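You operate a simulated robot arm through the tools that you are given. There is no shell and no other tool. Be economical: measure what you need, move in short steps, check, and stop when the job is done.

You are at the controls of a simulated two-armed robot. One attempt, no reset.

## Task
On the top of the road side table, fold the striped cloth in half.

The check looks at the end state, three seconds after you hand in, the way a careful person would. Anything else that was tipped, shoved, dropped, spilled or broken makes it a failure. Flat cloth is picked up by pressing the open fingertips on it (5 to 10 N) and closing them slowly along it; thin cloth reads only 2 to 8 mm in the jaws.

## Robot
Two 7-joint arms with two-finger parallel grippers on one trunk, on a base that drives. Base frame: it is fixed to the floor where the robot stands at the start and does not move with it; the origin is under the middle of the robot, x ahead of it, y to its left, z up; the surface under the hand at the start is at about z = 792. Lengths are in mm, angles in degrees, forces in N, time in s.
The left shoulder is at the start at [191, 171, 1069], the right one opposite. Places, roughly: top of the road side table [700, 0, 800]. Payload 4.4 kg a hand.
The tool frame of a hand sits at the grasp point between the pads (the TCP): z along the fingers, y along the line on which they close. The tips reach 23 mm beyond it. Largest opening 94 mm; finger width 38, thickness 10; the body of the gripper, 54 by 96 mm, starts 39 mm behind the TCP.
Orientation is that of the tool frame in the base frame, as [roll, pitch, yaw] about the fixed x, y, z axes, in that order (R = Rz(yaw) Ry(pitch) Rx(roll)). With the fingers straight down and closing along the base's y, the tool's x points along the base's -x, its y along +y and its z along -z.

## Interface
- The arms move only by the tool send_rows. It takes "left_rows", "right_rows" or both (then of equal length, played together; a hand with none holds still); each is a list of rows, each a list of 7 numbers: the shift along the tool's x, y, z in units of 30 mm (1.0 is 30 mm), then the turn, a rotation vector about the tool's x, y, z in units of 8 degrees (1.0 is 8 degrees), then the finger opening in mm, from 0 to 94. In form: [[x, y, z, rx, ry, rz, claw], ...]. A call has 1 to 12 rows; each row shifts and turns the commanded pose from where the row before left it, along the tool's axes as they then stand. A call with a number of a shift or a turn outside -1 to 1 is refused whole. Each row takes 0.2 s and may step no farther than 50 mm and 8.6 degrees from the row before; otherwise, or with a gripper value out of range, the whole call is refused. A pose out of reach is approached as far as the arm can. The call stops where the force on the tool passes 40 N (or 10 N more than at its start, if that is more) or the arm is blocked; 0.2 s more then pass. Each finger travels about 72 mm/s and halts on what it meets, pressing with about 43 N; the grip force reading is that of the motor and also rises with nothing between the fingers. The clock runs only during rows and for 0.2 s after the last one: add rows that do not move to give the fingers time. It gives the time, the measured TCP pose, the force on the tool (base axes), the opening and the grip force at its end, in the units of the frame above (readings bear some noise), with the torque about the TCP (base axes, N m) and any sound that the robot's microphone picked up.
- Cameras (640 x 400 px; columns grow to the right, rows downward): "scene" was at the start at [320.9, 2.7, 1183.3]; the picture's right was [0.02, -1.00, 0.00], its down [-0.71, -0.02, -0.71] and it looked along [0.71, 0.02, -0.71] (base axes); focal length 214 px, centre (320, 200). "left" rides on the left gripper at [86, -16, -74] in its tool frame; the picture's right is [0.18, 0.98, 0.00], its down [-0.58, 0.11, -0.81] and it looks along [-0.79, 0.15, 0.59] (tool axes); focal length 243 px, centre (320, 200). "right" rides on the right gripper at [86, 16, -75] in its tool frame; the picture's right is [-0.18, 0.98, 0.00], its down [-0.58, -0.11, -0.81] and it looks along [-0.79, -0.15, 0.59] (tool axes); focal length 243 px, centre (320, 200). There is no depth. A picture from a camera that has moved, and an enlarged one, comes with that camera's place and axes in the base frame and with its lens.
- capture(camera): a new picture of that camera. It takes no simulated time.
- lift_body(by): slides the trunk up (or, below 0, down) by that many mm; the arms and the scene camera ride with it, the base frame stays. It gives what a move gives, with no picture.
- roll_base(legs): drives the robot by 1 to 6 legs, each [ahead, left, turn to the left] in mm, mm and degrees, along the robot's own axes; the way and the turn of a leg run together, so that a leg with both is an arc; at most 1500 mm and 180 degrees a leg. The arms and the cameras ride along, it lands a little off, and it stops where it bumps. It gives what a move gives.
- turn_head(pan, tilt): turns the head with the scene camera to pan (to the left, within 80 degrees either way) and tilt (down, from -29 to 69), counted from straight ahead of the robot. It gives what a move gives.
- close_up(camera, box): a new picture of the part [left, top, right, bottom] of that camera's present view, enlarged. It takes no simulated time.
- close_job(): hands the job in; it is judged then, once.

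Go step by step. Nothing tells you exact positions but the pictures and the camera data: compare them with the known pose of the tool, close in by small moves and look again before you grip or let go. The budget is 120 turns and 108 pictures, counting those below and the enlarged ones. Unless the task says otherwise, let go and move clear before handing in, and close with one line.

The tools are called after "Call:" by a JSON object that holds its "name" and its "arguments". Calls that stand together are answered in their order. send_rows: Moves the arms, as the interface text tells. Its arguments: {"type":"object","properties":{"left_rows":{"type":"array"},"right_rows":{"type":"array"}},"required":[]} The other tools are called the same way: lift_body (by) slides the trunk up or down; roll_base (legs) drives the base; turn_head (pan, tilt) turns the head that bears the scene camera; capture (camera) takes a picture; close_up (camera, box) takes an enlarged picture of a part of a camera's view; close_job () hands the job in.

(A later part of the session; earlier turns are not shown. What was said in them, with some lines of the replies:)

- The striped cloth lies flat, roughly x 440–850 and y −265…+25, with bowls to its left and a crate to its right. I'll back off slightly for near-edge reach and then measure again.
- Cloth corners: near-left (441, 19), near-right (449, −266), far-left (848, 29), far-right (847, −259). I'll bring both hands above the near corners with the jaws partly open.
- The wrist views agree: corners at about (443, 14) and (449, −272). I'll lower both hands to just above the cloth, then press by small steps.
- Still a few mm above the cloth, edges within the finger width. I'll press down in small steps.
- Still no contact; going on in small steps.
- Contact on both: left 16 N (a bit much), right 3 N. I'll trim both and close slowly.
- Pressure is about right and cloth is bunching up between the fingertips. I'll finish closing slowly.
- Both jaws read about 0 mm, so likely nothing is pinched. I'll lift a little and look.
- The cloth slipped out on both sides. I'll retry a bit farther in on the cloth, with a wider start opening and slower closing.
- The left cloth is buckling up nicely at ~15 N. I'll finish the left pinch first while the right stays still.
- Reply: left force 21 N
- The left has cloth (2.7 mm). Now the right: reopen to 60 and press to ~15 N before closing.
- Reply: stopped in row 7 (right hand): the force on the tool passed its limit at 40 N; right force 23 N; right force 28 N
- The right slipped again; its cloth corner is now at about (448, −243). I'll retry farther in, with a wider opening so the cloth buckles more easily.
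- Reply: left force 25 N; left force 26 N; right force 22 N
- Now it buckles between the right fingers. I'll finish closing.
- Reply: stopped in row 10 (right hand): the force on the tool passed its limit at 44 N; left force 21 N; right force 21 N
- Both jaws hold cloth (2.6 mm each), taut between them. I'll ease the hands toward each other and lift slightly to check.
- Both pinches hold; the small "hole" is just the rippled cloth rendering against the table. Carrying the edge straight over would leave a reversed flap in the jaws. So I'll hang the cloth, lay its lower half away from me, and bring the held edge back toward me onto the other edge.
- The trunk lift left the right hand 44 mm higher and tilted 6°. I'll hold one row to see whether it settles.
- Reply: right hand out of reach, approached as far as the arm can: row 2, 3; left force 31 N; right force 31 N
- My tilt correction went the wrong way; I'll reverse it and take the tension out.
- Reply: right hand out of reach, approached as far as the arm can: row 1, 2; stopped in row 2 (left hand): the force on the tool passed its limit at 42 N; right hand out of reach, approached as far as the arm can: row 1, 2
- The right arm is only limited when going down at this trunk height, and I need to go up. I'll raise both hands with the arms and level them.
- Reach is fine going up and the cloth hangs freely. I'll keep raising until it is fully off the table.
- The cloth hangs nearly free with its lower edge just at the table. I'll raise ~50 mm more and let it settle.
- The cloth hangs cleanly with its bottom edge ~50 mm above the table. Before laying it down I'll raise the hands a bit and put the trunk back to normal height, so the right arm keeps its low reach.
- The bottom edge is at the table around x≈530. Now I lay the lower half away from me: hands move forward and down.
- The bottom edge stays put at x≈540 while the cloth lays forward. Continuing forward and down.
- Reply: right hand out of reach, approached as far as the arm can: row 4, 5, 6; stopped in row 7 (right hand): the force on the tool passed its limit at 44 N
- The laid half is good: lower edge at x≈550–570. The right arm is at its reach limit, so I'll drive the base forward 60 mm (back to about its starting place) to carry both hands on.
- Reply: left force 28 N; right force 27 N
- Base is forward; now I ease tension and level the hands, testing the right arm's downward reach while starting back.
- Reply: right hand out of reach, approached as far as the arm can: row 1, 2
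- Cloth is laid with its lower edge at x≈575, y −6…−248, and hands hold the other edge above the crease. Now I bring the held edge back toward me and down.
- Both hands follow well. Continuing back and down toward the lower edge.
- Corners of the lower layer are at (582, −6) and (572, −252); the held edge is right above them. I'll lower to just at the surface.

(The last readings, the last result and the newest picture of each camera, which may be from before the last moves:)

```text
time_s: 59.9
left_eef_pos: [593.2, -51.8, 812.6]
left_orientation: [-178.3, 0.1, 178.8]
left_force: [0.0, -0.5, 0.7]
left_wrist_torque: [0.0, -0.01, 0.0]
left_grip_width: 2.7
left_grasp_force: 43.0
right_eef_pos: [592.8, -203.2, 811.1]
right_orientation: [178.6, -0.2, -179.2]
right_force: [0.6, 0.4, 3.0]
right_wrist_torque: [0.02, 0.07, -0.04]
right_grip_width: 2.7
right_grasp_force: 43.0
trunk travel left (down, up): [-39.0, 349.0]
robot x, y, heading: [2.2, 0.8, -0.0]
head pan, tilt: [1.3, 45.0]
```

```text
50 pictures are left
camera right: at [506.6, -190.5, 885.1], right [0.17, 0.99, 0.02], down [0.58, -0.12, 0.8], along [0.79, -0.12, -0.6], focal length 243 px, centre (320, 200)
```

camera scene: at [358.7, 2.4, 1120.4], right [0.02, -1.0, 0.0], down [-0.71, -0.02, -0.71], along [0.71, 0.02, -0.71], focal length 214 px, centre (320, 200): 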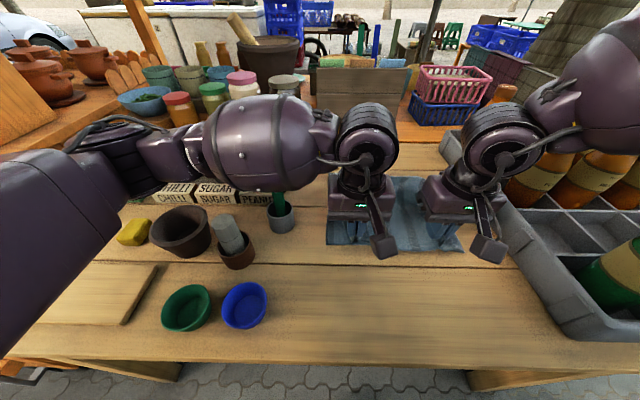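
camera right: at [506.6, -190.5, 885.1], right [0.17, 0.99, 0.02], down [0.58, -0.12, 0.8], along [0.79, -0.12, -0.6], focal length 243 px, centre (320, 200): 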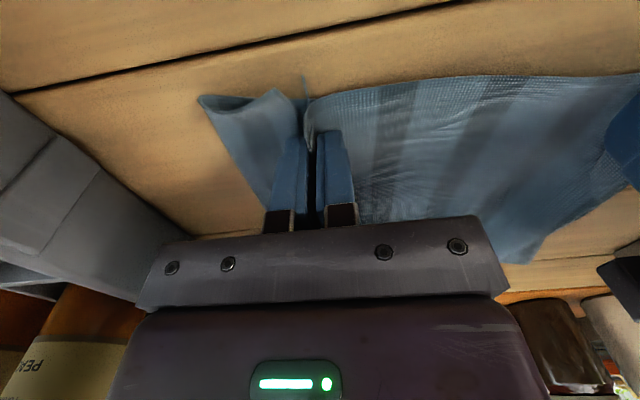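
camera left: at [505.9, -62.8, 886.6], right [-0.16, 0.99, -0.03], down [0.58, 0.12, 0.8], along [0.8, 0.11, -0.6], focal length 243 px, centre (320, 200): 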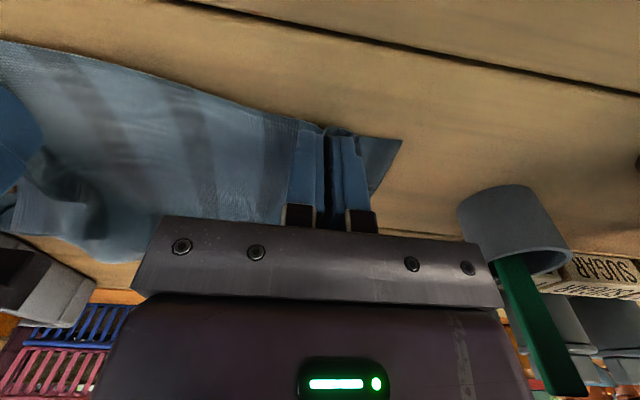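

Now at the surface; I'll open slowly and rise straight up.

Call:
{"name": "send_rows", "arguments": {"left_rows": [[0, 0, 0.03, 0, 0, 0, 4], [0, 0, 0, 0, 0, 0, 10], [0, 0, 0, 0, 0, 0, 20], [0, 0, 0, 0, 0, 0, 34], [0, 0, -0.2, 0, 0, 0, 40], [0, 0, -0.8, 0, 0, 0, 40], [0, 0, -1, 0, 0, 0, 40], [0, 0, 0, 0, 0, 0, 40]], "right_rows": [[0, 0, 0, 0, 0, 0, 4], [0, 0, 0, 0, 0, 0, 10], [0, 0, 0, 0, 0, 0, 20], [0, 0, 0, 0, 0, 0, 34], [0, 0, -0.2, 0, 0, 0, 40], [0, 0, -0.8, 0, 0, 0, 40], [0, 0, -1, 0, 0, 0, 40], [0, 0, 0, 0, 0, 0, 40]]}}

Call:
{"name": "capture", "arguments": {"camera": "left"}}

Call:
{"name": "capture", "arguments": {"camera": "right"}}

Call:
{"name": "capture", "arguments": {"camera": "scene"}}

```text
time_s: 61.7
left_eef_pos: [591.0, -48.6, 872.3]
left_orientation: [-178.3, 0.0, 178.8]
left_force: [1.0, 0.7, 0.0]
left_wrist_torque: [0.01, 0.0, 0.02]
left_grip_width: 40.1
left_grasp_force: 0.1
right_eef_pos: [596.1, -204.8, 872.9]
right_orientation: [178.6, 0.0, -179.1]
right_force: [0.5, 0.3, -0.7]
right_wrist_torque: [0.02, 0.05, 0.0]
right_grip_width: 39.7
right_grasp_force: 0.2
trunk travel left (down, up): [-39.0, 349.0]
robot x, y, heading: [-1.1, 0.6, -0.0]
head pan, tilt: [1.3, 45.0]
```

```text
49 pictures are left
camera left: at [504.7, -60.3, 945.5], right [-0.16, 0.99, -0.03], down [0.58, 0.12, 0.8], along [0.8, 0.11, -0.6], focal length 243 px, centre (320, 200)
```

left: 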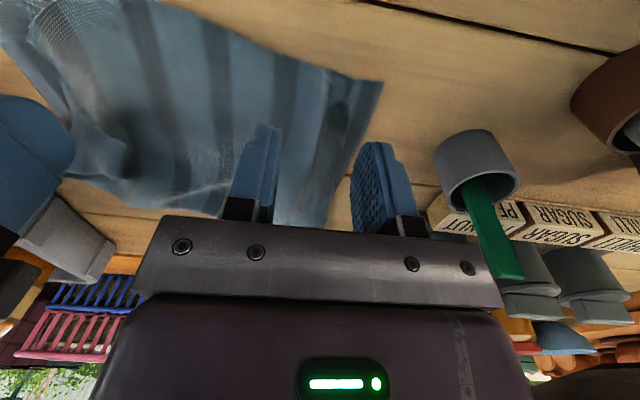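

```text
48 pictures are left
camera right: at [509.0, -192.5, 946.3], right [0.17, 0.99, 0.02], down [0.58, -0.12, 0.8], along [0.79, -0.12, -0.59], focal length 243 px, centre (320, 200)
```

right: 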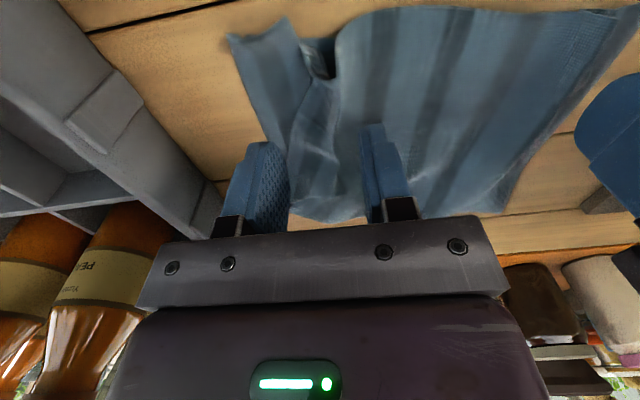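

```text
47 pictures are left
camera scene: at [359.5, 2.5, 1119.9], right [0.02, -1.0, 0.0], down [-0.71, -0.02, -0.71], along [0.71, 0.02, -0.71], focal length 214 px, centre (320, 200)
```

scene: 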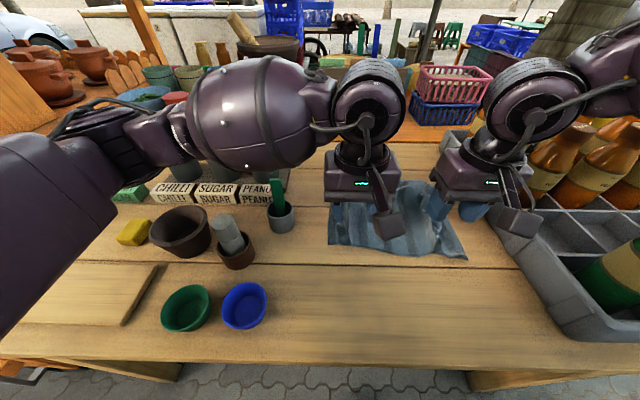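

Released. I'll raise both hands out of the way to inspect the fold.

Call:
{"name": "send_rows", "arguments": {"left_rows": [[0, 0, -1, 0, 0, 0, 40], [0, 0, -1, 0, 0, 0, 40], [0, 0, -1, 0, 0, 0, 40], [0, 0.5, -1, 0, 0, 0, 40], [0, 1, -1, 0, 0, 0, 40], [0, 1, -0.5, 0, 0, 0, 40], [0, 1, 0, 0, 0, 0, 40]], "right_rows": [[0, 0, -1, 0, 0, 0, 40], [0, 0, -1, 0, 0, 0, 40], [0, 0, -1, 0, 0, 0, 40], [0, 0, -1, 0, 0, 0, 40], [0, -0.3, -1, 0, 0, 0, 40], [0, -0.7, -1, 0, 0, 0, 40], [0, -0.7, 0, 0, 0, 0, 40]]}}

Call:
{"name": "close_up", "arguments": {"camera": "scene", "box": [290, 140, 510, 278]}}

Call:
{"name": "capture", "arguments": {"camera": "right"}}

Call:
{"name": "capture", "arguments": {"camera": "left"}}

```text
time_s: 63.3
left_eef_pos: [598.3, 59.6, 1033.3]
left_orientation: [-178.2, 0.1, 178.8]
left_force: [-0.6, 0.7, 0.2]
left_wrist_torque: [0.0, 0.01, 0.01]
left_grip_width: 39.9
left_grasp_force: 0.0
right_eef_pos: [597.1, -260.3, 1051.2]
right_orientation: [178.6, 0.2, -179.1]
right_force: [0.6, 0.1, -0.1]
right_wrist_torque: [0.0, 0.01, 0.04]
right_grip_width: 40.1
right_grasp_force: 0.1
trunk travel left (down, up): [-39.0, 349.0]
robot x, y, heading: [-6.8, -0.8, -0.2]
head pan, tilt: [1.3, 45.0]
```

```text
2.90 times, centred on (400, 209) of scene
camera zoom: at [359.3, 2.7, 1120.0], right [0.02, -1.0, 0.0], down [-0.71, -0.02, -0.71], along [0.71, 0.02, -0.71], focal length 622 px, centre (88, 174)
```

zoom: 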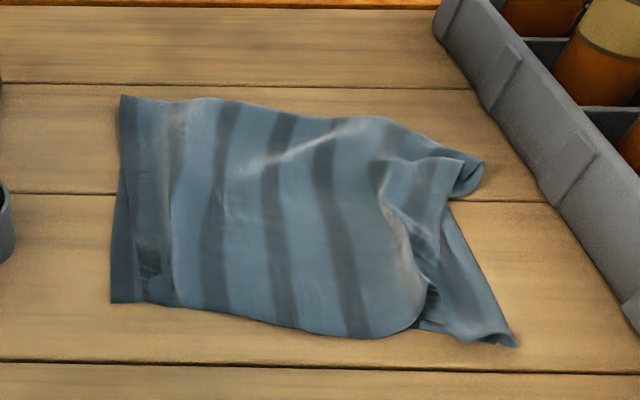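

```text
45 pictures are left
camera right: at [509.4, -247.6, 1124.7], right [0.17, 0.99, 0.02], down [0.58, -0.12, 0.8], along [0.8, -0.12, -0.59], focal length 243 px, centre (320, 200)
```

right: 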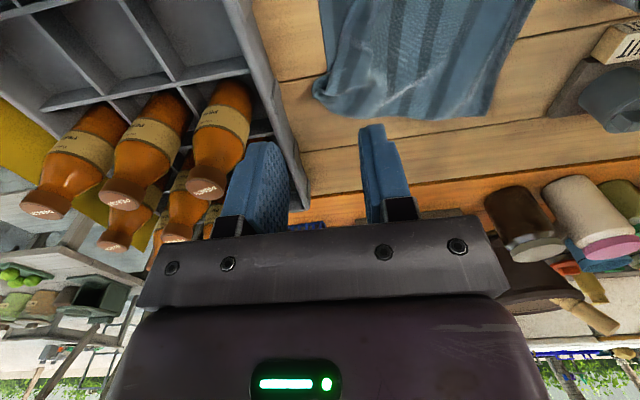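

```text
44 pictures are left
camera left: at [510.3, 49.0, 1108.2], right [-0.16, 0.99, -0.03], down [0.58, 0.12, 0.8], along [0.8, 0.11, -0.6], focal length 243 px, centre (320, 200)
```

left: 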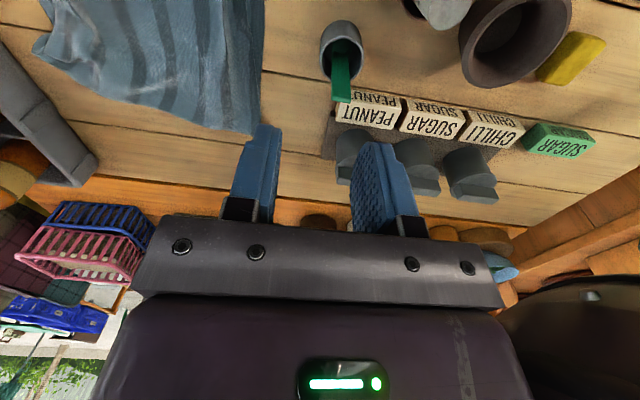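

The left side is folded neatly; the right-hand end of the top layer is rumpled. Zooming in there.

Call:
{"name": "close_up", "arguments": {"camera": "scene", "box": [400, 175, 480, 265]}}

Call:
{"name": "close_up", "arguments": {"camera": "right", "box": [300, 0, 540, 150]}}

```text
4.44 times, centred on (440, 220) of scene
camera zoom: at [359.3, 2.7, 1120.0], right [0.02, -1.0, 0.0], down [-0.71, -0.02, -0.71], along [0.71, 0.02, -0.71], focal length 953 px, centre (-213, 111)
```

zoom: 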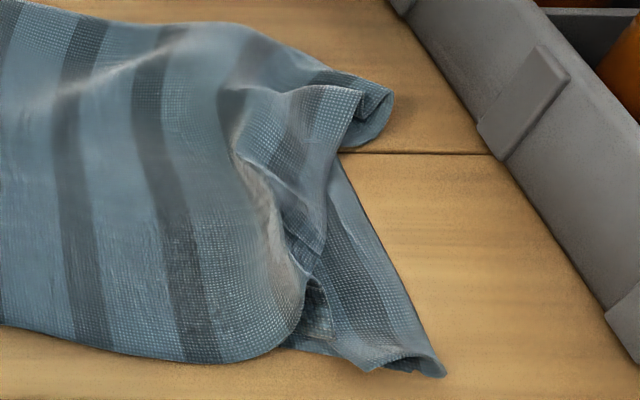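

```text
2.67 times, centred on (420, 75) of right
camera zoom: at [509.4, -247.6, 1124.7], right [0.17, 0.99, 0.02], down [0.58, -0.12, 0.8], along [0.8, -0.12, -0.59], focal length 647 px, centre (53, 533)
```

zoom: 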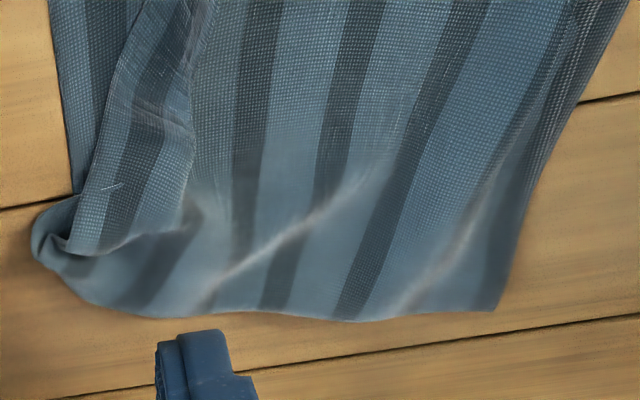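

The top layer's right strip is caught in a pleat, its corner about 45 mm short of the lower corner at (556, −247). I'll press the nearly closed right fingers astride the pleat and spread them, inner finger staying put, to slide the strip outward.

Call:
{"name": "send_rows", "arguments": {"right_rows": [[-0.25, 0.85, 0.5, 0, 0, 0, 20], [-0.25, 0.85, 0.9, 0, 0, 0, 8], [0, 0, 1, 0, 0, 0, 8], [0, 0, 1, 0, 0, 0, 8], [0, 0, 1, 0, 0, 0, 8], [0, 0, 1, 0, 0, 0, 8], [0, 0, 1, 0, 0, 0, 8], [0, 0, 0.6, 0, 0, 0, 8], [0, 0, 0, 0, 0, 0, 8]]}}

Call:
{"name": "capture", "arguments": {"camera": "right"}}

```text
time_s: 65.3
left_eef_pos: [597.2, 60.3, 1035.8]
left_orientation: [-178.1, 0.1, 178.7]
left_force: [-0.1, 0.5, 0.5]
left_wrist_torque: [0.0, -0.04, -0.04]
left_grip_width: 40.2
left_grasp_force: 0.0
right_eef_pos: [610.5, -204.5, 842.3]
right_orientation: [178.6, 0.0, -179.3]
right_force: [0.6, -0.1, 0.0]
right_wrist_torque: [0.0, 0.01, 0.0]
right_grip_width: 8.2
right_grasp_force: 0.0
trunk travel left (down, up): [-39.0, 349.0]
robot x, y, heading: [-7.5, 3.4, 0.2]
head pan, tilt: [1.3, 45.0]
```

```text
41 pictures are left
camera right: at [523.6, -191.9, 915.9], right [0.17, 0.99, 0.02], down [0.58, -0.12, 0.8], along [0.8, -0.12, -0.59], focal length 243 px, centre (320, 200)
```

right: 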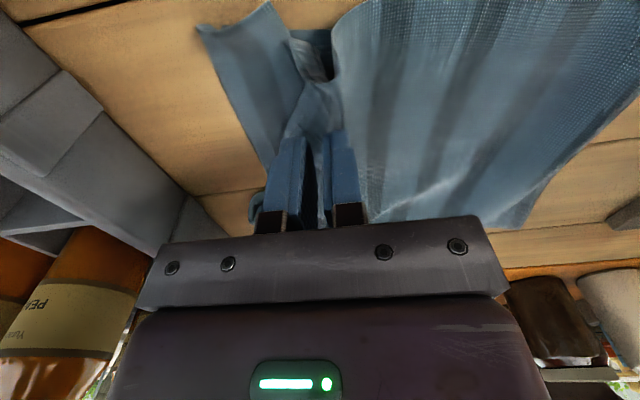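

Call:
{"name": "close_up", "arguments": {"camera": "right", "box": [190, 0, 430, 150]}}

```text
2.67 times, centred on (310, 75) of right
camera zoom: at [523.6, -191.9, 915.9], right [0.17, 0.99, 0.02], down [0.58, -0.12, 0.8], along [0.8, -0.12, -0.59], focal length 647 px, centre (347, 533)
```

zoom: 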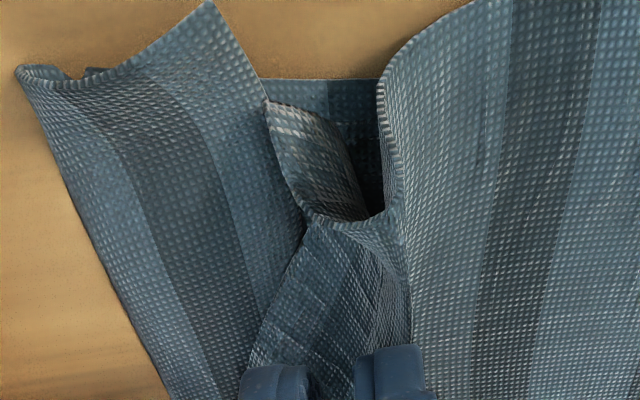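

Clear view: the top layer's edge dips into a valley at y≈−190, with the strip beyond it at y −190…−215. I'll straddle the valley: inner finger on the main body, outer on the strip.

Call:
{"name": "send_rows", "arguments": {"right_rows": [[0.25, 0.43, 0, 0, 0, 0, 18], [0, 0, 0.5, 0, 0, 0, 18], [0, 0, 0.25, 0, 0, 0, 18], [0, 0, 0.1, 0, 0, 0, 18], [0, 0, 0, 0, 0, 0, 18]]}}

Call:
{"name": "close_up", "arguments": {"camera": "right", "box": [190, 0, 430, 150]}}

```text
time_s: 66.5
left_eef_pos: [595.7, 60.4, 1033.6]
left_orientation: [-178.2, 0.1, 178.8]
left_force: [0.4, 0.6, -0.4]
left_wrist_torque: [0.01, 0.02, 0.0]
left_grip_width: 39.8
left_grasp_force: 0.0
right_eef_pos: [601.6, -191.6, 816.7]
right_orientation: [178.6, 0.1, -179.3]
right_force: [0.1, 0.6, 0.5]
right_wrist_torque: [0.03, 0.0, 0.01]
right_grip_width: 18.3
right_grasp_force: 0.2
trunk travel left (down, up): [-39.0, 349.0]
robot x, y, heading: [-5.7, -1.7, 0.1]
head pan, tilt: [1.3, 45.0]
```

```text
2.67 times, centred on (310, 75) of right
camera zoom: at [515.1, -178.7, 890.3], right [0.17, 0.99, 0.02], down [0.58, -0.12, 0.8], along [0.8, -0.12, -0.59], focal length 647 px, centre (347, 533)
```

zoom: 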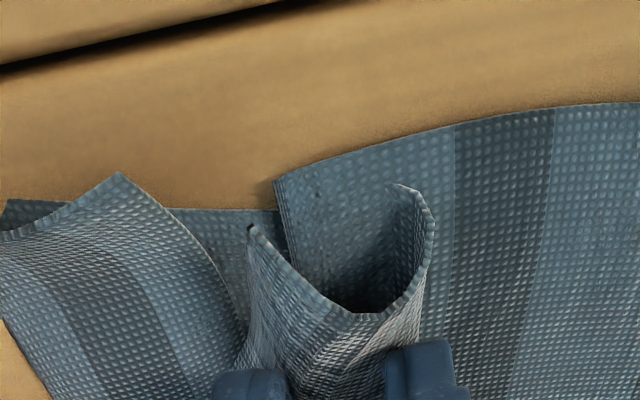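

The strip's end now stands up between the fingertips, so I can pinch it directly and pull the corner out.

Call:
{"name": "send_rows", "arguments": {"right_rows": [[0, 0, 0.05, 0, 0, 0, 15], [0, 0, 0, 0, 0, 0, 11], [0, 0, 0, 0, 0, 0, 7], [0, 0, 0, 0, 0, 0, 3], [0, 0, 0, 0, 0, 0, 0], [0, 0, 0, 0, 0, 0, 0]]}}

Call:
{"name": "close_up", "arguments": {"camera": "right", "box": [190, 0, 430, 150]}}

```text
time_s: 67.9
left_eef_pos: [596.1, 60.1, 1034.4]
left_orientation: [-178.2, 0.1, 178.8]
left_force: [0.0, -0.3, 0.4]
left_wrist_torque: [0.02, 0.01, 0.02]
left_grip_width: 40.0
left_grasp_force: 0.0
right_eef_pos: [601.2, -191.9, 815.2]
right_orientation: [178.6, 0.0, -179.2]
right_force: [0.0, 0.5, 1.2]
right_wrist_torque: [0.03, 0.02, 0.0]
right_grip_width: 2.1
right_grasp_force: 43.4
trunk travel left (down, up): [-39.0, 349.0]
robot x, y, heading: [-7.0, 2.0, 0.0]
head pan, tilt: [1.3, 45.0]
```

```text
2.67 times, centred on (310, 75) of right
camera zoom: at [514.9, -178.9, 889.3], right [0.17, 0.99, 0.02], down [0.58, -0.12, 0.8], along [0.8, -0.12, -0.59], focal length 647 px, centre (347, 533)
```

zoom: 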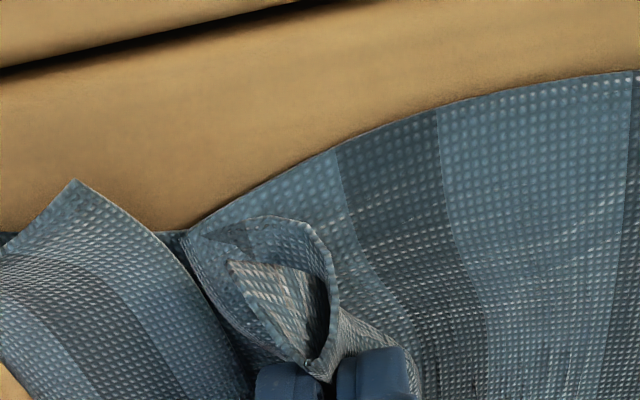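

Pinched (2.1 mm). I'll lift slightly and pull it out toward the lower corner.

Call:
{"name": "send_rows", "arguments": {"right_rows": [[0, 0, -0.3, 0, 0, 0, 0], [0, -0.2, -0.3, 0, 0, 0, 0], [0.05, -0.3, 0, 0, 0, 0, 0], [0.05, -0.3, 0, 0, 0, 0, 0], [0.1, -0.3, 0, 0, 0, 0, 0], [0.1, -0.3, 0, 0, 0, 0, 0], [0, 0, 0, 0, 0, 0, 0]]}}

Call:
{"name": "capture", "arguments": {"camera": "right"}}

Call:
{"name": "close_up", "arguments": {"camera": "scene", "box": [290, 140, 510, 278]}}

```text
time_s: 69.5
left_eef_pos: [596.2, 59.4, 1034.4]
left_orientation: [-178.2, 0.1, 178.8]
left_force: [-0.3, -0.3, -0.2]
left_wrist_torque: [0.01, 0.0, -0.04]
left_grip_width: 40.0
left_grasp_force: 0.0
right_eef_pos: [592.4, -233.7, 831.5]
right_orientation: [178.5, 0.1, -179.0]
right_force: [-1.2, 0.3, -0.1]
right_wrist_torque: [0.0, 0.01, 0.0]
right_grip_width: 2.2
right_grasp_force: 42.9
trunk travel left (down, up): [-39.0, 349.0]
robot x, y, heading: [-3.1, 1.3, -0.1]
head pan, tilt: [1.3, 45.0]
```

```text
37 pictures are left
camera right: at [506.1, -220.9, 905.8], right [0.17, 0.99, 0.02], down [0.58, -0.12, 0.8], along [0.8, -0.12, -0.59], focal length 243 px, centre (320, 200)
```

right: 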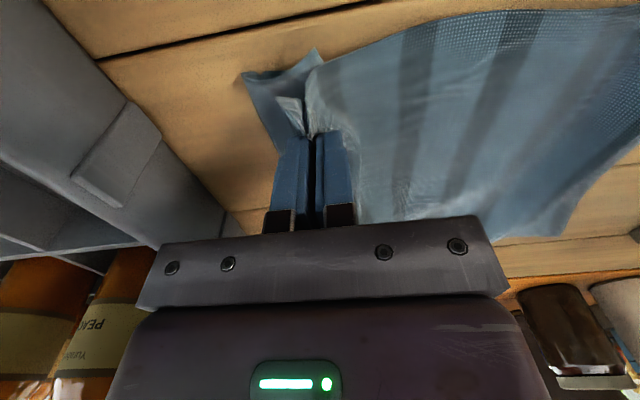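

```text
2.90 times, centred on (400, 209) of scene
camera zoom: at [358.9, 2.5, 1120.3], right [0.02, -1.0, 0.0], down [-0.71, -0.02, -0.71], along [0.71, 0.02, -0.71], focal length 622 px, centre (88, 174)
```

zoom: 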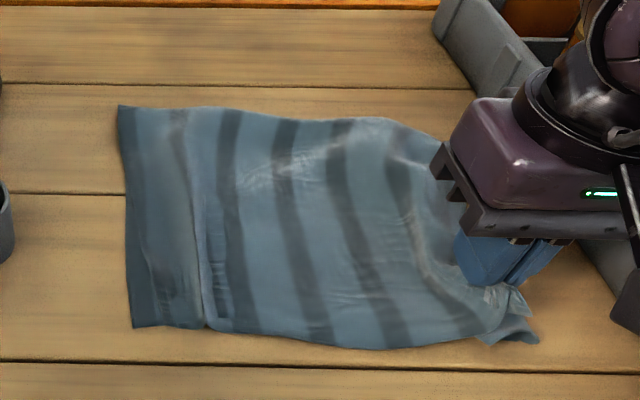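

Nearly there: the top corner is ~20 mm short of the lower one. I'll pull a bit more, lower and release.

Call:
{"name": "send_rows", "arguments": {"right_rows": [[0, -0.25, 0, 0, 0, 0, 0], [0.05, -0.25, 0.2, 0, 0, 0, 0], [0, 0, 0.25, 0, 0, 0, 0], [0, 0, 0, 0, 0, 0, 0], [0, 0, 0, 0, 0, 0, 8], [0, 0, 0, 0, 0, 0, 20], [0, 0, -0.3, 0, 0, 0, 24], [0, 0, -1, 0, 0, 0, 24], [0, 0, -1, 0, 0, 0, 24]]}}

Call:
{"name": "close_up", "arguments": {"camera": "right", "box": [190, 0, 430, 150]}}

Call:
{"name": "close_up", "arguments": {"camera": "scene", "box": [290, 140, 510, 278]}}

```text
time_s: 71.5
left_eef_pos: [596.2, 61.2, 1035.1]
left_orientation: [-178.1, 0.1, 178.8]
left_force: [0.6, 0.1, 0.7]
left_wrist_torque: [0.04, 0.06, 0.01]
left_grip_width: 40.2
left_grasp_force: 0.0
right_eef_pos: [591.6, -249.0, 886.9]
right_orientation: [178.6, 0.1, -179.2]
right_force: [-0.2, -0.6, 0.0]
right_wrist_torque: [-0.01, -0.02, 0.0]
right_grip_width: 23.8
right_grasp_force: 0.2
trunk travel left (down, up): [-39.0, 349.0]
robot x, y, heading: [-3.7, 1.0, -0.0]
head pan, tilt: [1.3, 45.0]
```

```text
2.67 times, centred on (310, 75) of right
camera zoom: at [504.7, -236.8, 961.1], right [0.17, 0.99, 0.02], down [0.58, -0.12, 0.8], along [0.8, -0.12, -0.59], focal length 647 px, centre (347, 533)
```

zoom: 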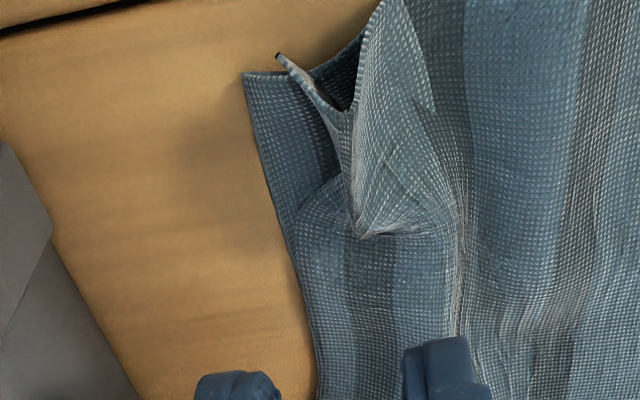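

```text
2.90 times, centred on (400, 209) of scene
camera zoom: at [358.5, 2.4, 1120.5], right [0.02, -1.0, 0.0], down [-0.71, -0.02, -0.71], along [0.71, 0.02, -0.71], focal length 622 px, centre (88, 174)
```

zoom: 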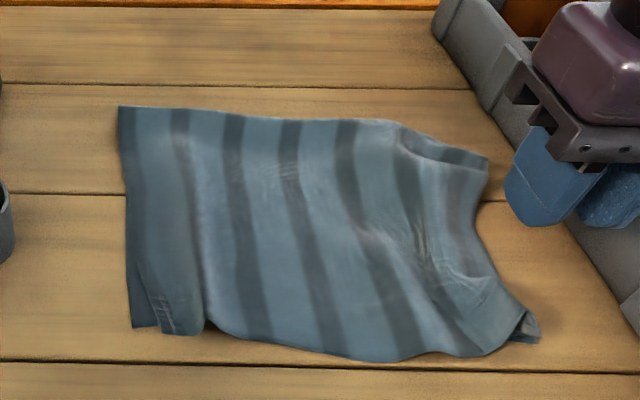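

Much better; only the right corner stands up with a small valley. I'll place closed fingers in the valley and spread them gently to flatten it.

Call:
{"name": "send_rows", "arguments": {"right_rows": [[0.45, 0.1, 0, 0, 0, 0, 10], [0.45, 0.1, 0, 0, 0, 0, 0], [0, 0, 0.8, 0, 0, 0, 0], [0, 0, 0.8, 0, 0, 0, 0], [0, 0, 0.6, 0, 0, 0, 0], [0, 0, 0.2, 0, 0, 0, 0], [0, 0, 0, 0, 0, 0, 0]]}}

Call:
{"name": "close_up", "arguments": {"camera": "right", "box": [190, 0, 430, 150]}}

```text
time_s: 73.1
left_eef_pos: [596.8, 61.2, 1034.8]
left_orientation: [-178.2, 0.1, 178.8]
left_force: [-0.9, 0.2, 0.3]
left_wrist_torque: [0.02, 0.0, -0.01]
left_grip_width: 40.0
left_grasp_force: 0.0
right_eef_pos: [564.3, -241.7, 815.3]
right_orientation: [178.6, 0.1, -179.2]
right_force: [-0.2, 0.2, -0.5]
right_wrist_torque: [-0.01, -0.02, -0.01]
right_grip_width: 0.0
right_grasp_force: 42.4
trunk travel left (down, up): [-39.0, 349.0]
robot x, y, heading: [-5.3, 2.8, -0.2]
head pan, tilt: [1.3, 45.0]
```

```text
2.67 times, centred on (310, 75) of right
camera zoom: at [477.1, -229.1, 888.2], right [0.17, 0.99, 0.02], down [0.58, -0.12, 0.8], along [0.8, -0.12, -0.59], focal length 647 px, centre (347, 533)
```

zoom: 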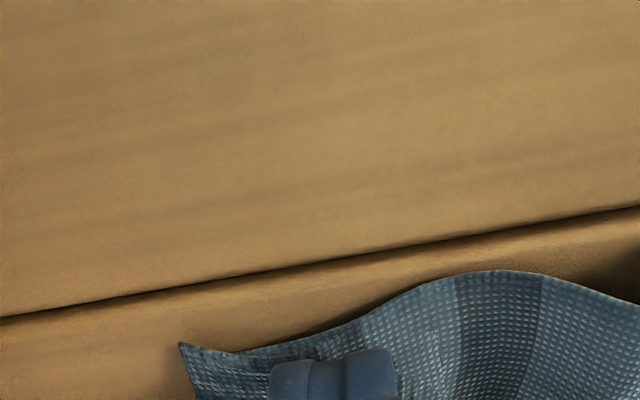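

Call:
{"name": "send_rows", "arguments": {"right_rows": [[0, 0, 0.1, 0, 0, 0, 0], [0, 0, 0.1, 0, 0, 0, 0], [0, 0, 0, 0, 0, 0, 6], [0, 0, 0, 0, 0, 0, 12], [0, 0, 0, 0, 0, 0, 18], [0, 0, 0, 0, 0, 0, 24], [0, 0, 0, 0, 0, 0, 30], [0, 0, 0, 0, 0, 0, 30]]}}

Call:
{"name": "close_up", "arguments": {"camera": "right", "box": [190, 0, 430, 150]}}

```text
time_s: 74.9
left_eef_pos: [596.6, 59.3, 1034.0]
left_orientation: [-178.3, 0.1, 178.8]
left_force: [0.2, -0.5, -0.4]
left_wrist_torque: [0.01, 0.01, -0.02]
left_grip_width: 39.9
left_grasp_force: 0.0
right_eef_pos: [562.6, -241.1, 809.1]
right_orientation: [178.6, 0.1, -179.2]
right_force: [-0.7, -0.1, 0.3]
right_wrist_torque: [0.04, -0.03, -0.07]
right_grip_width: 29.9
right_grasp_force: 0.1
trunk travel left (down, up): [-39.0, 349.0]
robot x, y, heading: [-3.4, -0.5, 0.0]
head pan, tilt: [1.3, 45.0]
```

```text
2.67 times, centred on (310, 75) of right
camera zoom: at [476.5, -228.4, 883.5], right [0.17, 0.99, 0.02], down [0.58, -0.12, 0.8], along [0.8, -0.12, -0.59], focal length 647 px, centre (347, 533)
```

zoom: 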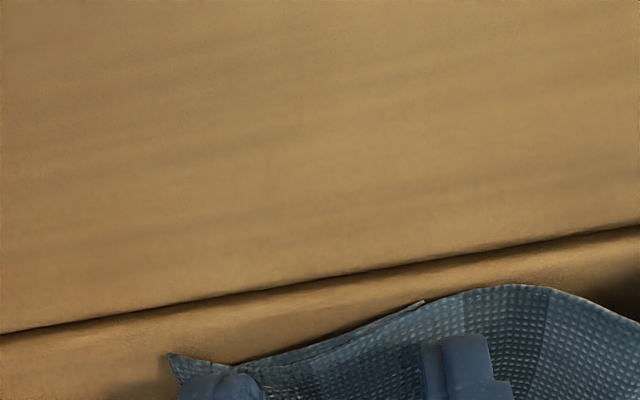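

Spread; now lift and inspect.

Call:
{"name": "send_rows", "arguments": {"right_rows": [[0, 0, -1, 0, 0, 0, 30], [0, 0, -1, 0, 0, 0, 30], [0, 0, -1, 0, 0, 0, 30], [0, 0, -1, 0, 0, 0, 30], [0, -0.3, -1, 0, 0, 0, 30], [0, -0.5, -1, 0, 0, 0, 30], [0, 0, 0, 0, 0, 0, 30]]}}

Call:
{"name": "close_up", "arguments": {"camera": "scene", "box": [310, 150, 490, 265]}}

Call:
{"name": "capture", "arguments": {"camera": "right"}}

```text
time_s: 76.5
left_eef_pos: [596.7, 59.9, 1035.0]
left_orientation: [-178.2, 0.1, 178.8]
left_force: [-0.3, 0.6, -0.2]
left_wrist_torque: [-0.01, -0.03, -0.04]
left_grip_width: 39.9
left_grasp_force: 0.0
right_eef_pos: [563.7, -270.4, 988.3]
right_orientation: [178.5, 0.0, -179.1]
right_force: [0.1, -1.0, -0.3]
right_wrist_torque: [0.05, 0.01, -0.01]
right_grip_width: 30.1
right_grasp_force: 0.0
trunk travel left (down, up): [-39.0, 349.0]
robot x, y, heading: [-10.3, -1.5, -0.1]
head pan, tilt: [1.3, 45.0]
```

```text
3.48 times, centred on (400, 208) of scene
camera zoom: at [359.0, 2.6, 1120.2], right [0.02, -1.0, 0.0], down [-0.71, -0.02, -0.71], along [0.71, 0.02, -0.71], focal length 746 px, centre (42, 174)
```

zoom: 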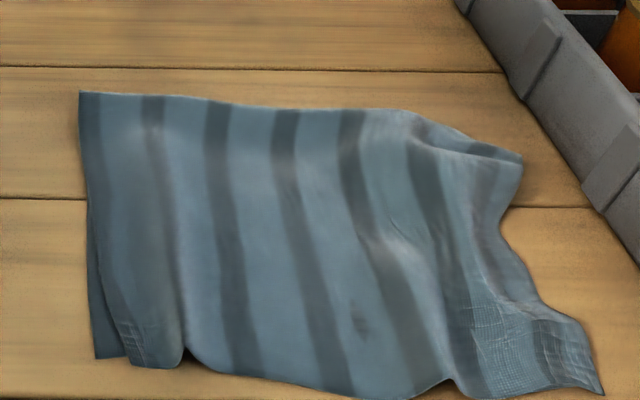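

```text
30 pictures are left
camera right: at [477.0, -258.9, 1062.0], right [0.17, 0.99, 0.02], down [0.58, -0.12, 0.8], along [0.8, -0.12, -0.59], focal length 243 px, centre (320, 200)
```

right: 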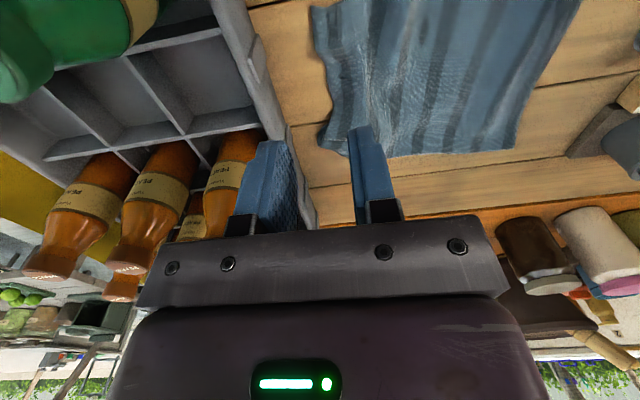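

The corners now match and the cloth lies folded in half. One last look at the whole scene with hands clear.

Call:
{"name": "capture", "arguments": {"camera": "scene"}}

```text
29 pictures are left
camera scene: at [359.0, 2.6, 1120.2], right [0.02, -1.0, 0.0], down [-0.71, -0.02, -0.71], along [0.71, 0.02, -0.71], focal length 214 px, centre (320, 200)
```

scene: 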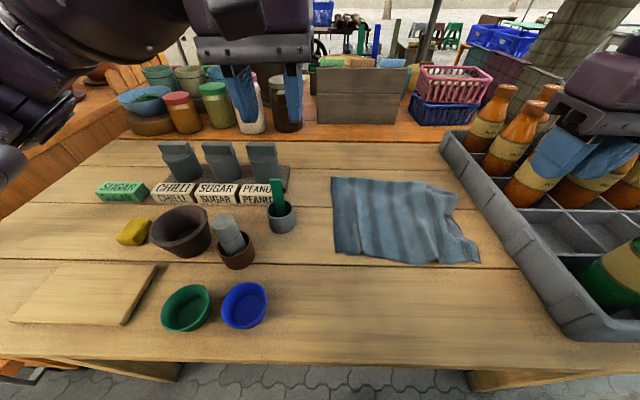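

The cloth is folded in half on the table, both hands are clear, and everything else in view is undisturbed. Handing in.

Call:
{"name": "close_job", "arguments": {}}

```text
The job is handed in.
```

The striped cloth is folded in half on the road side table, with its crease away from the robot. Its right edge and right near corner are still a little rumpled. Both hands were open and clear at hand-in, and the last picture shows nothing else disturbed.
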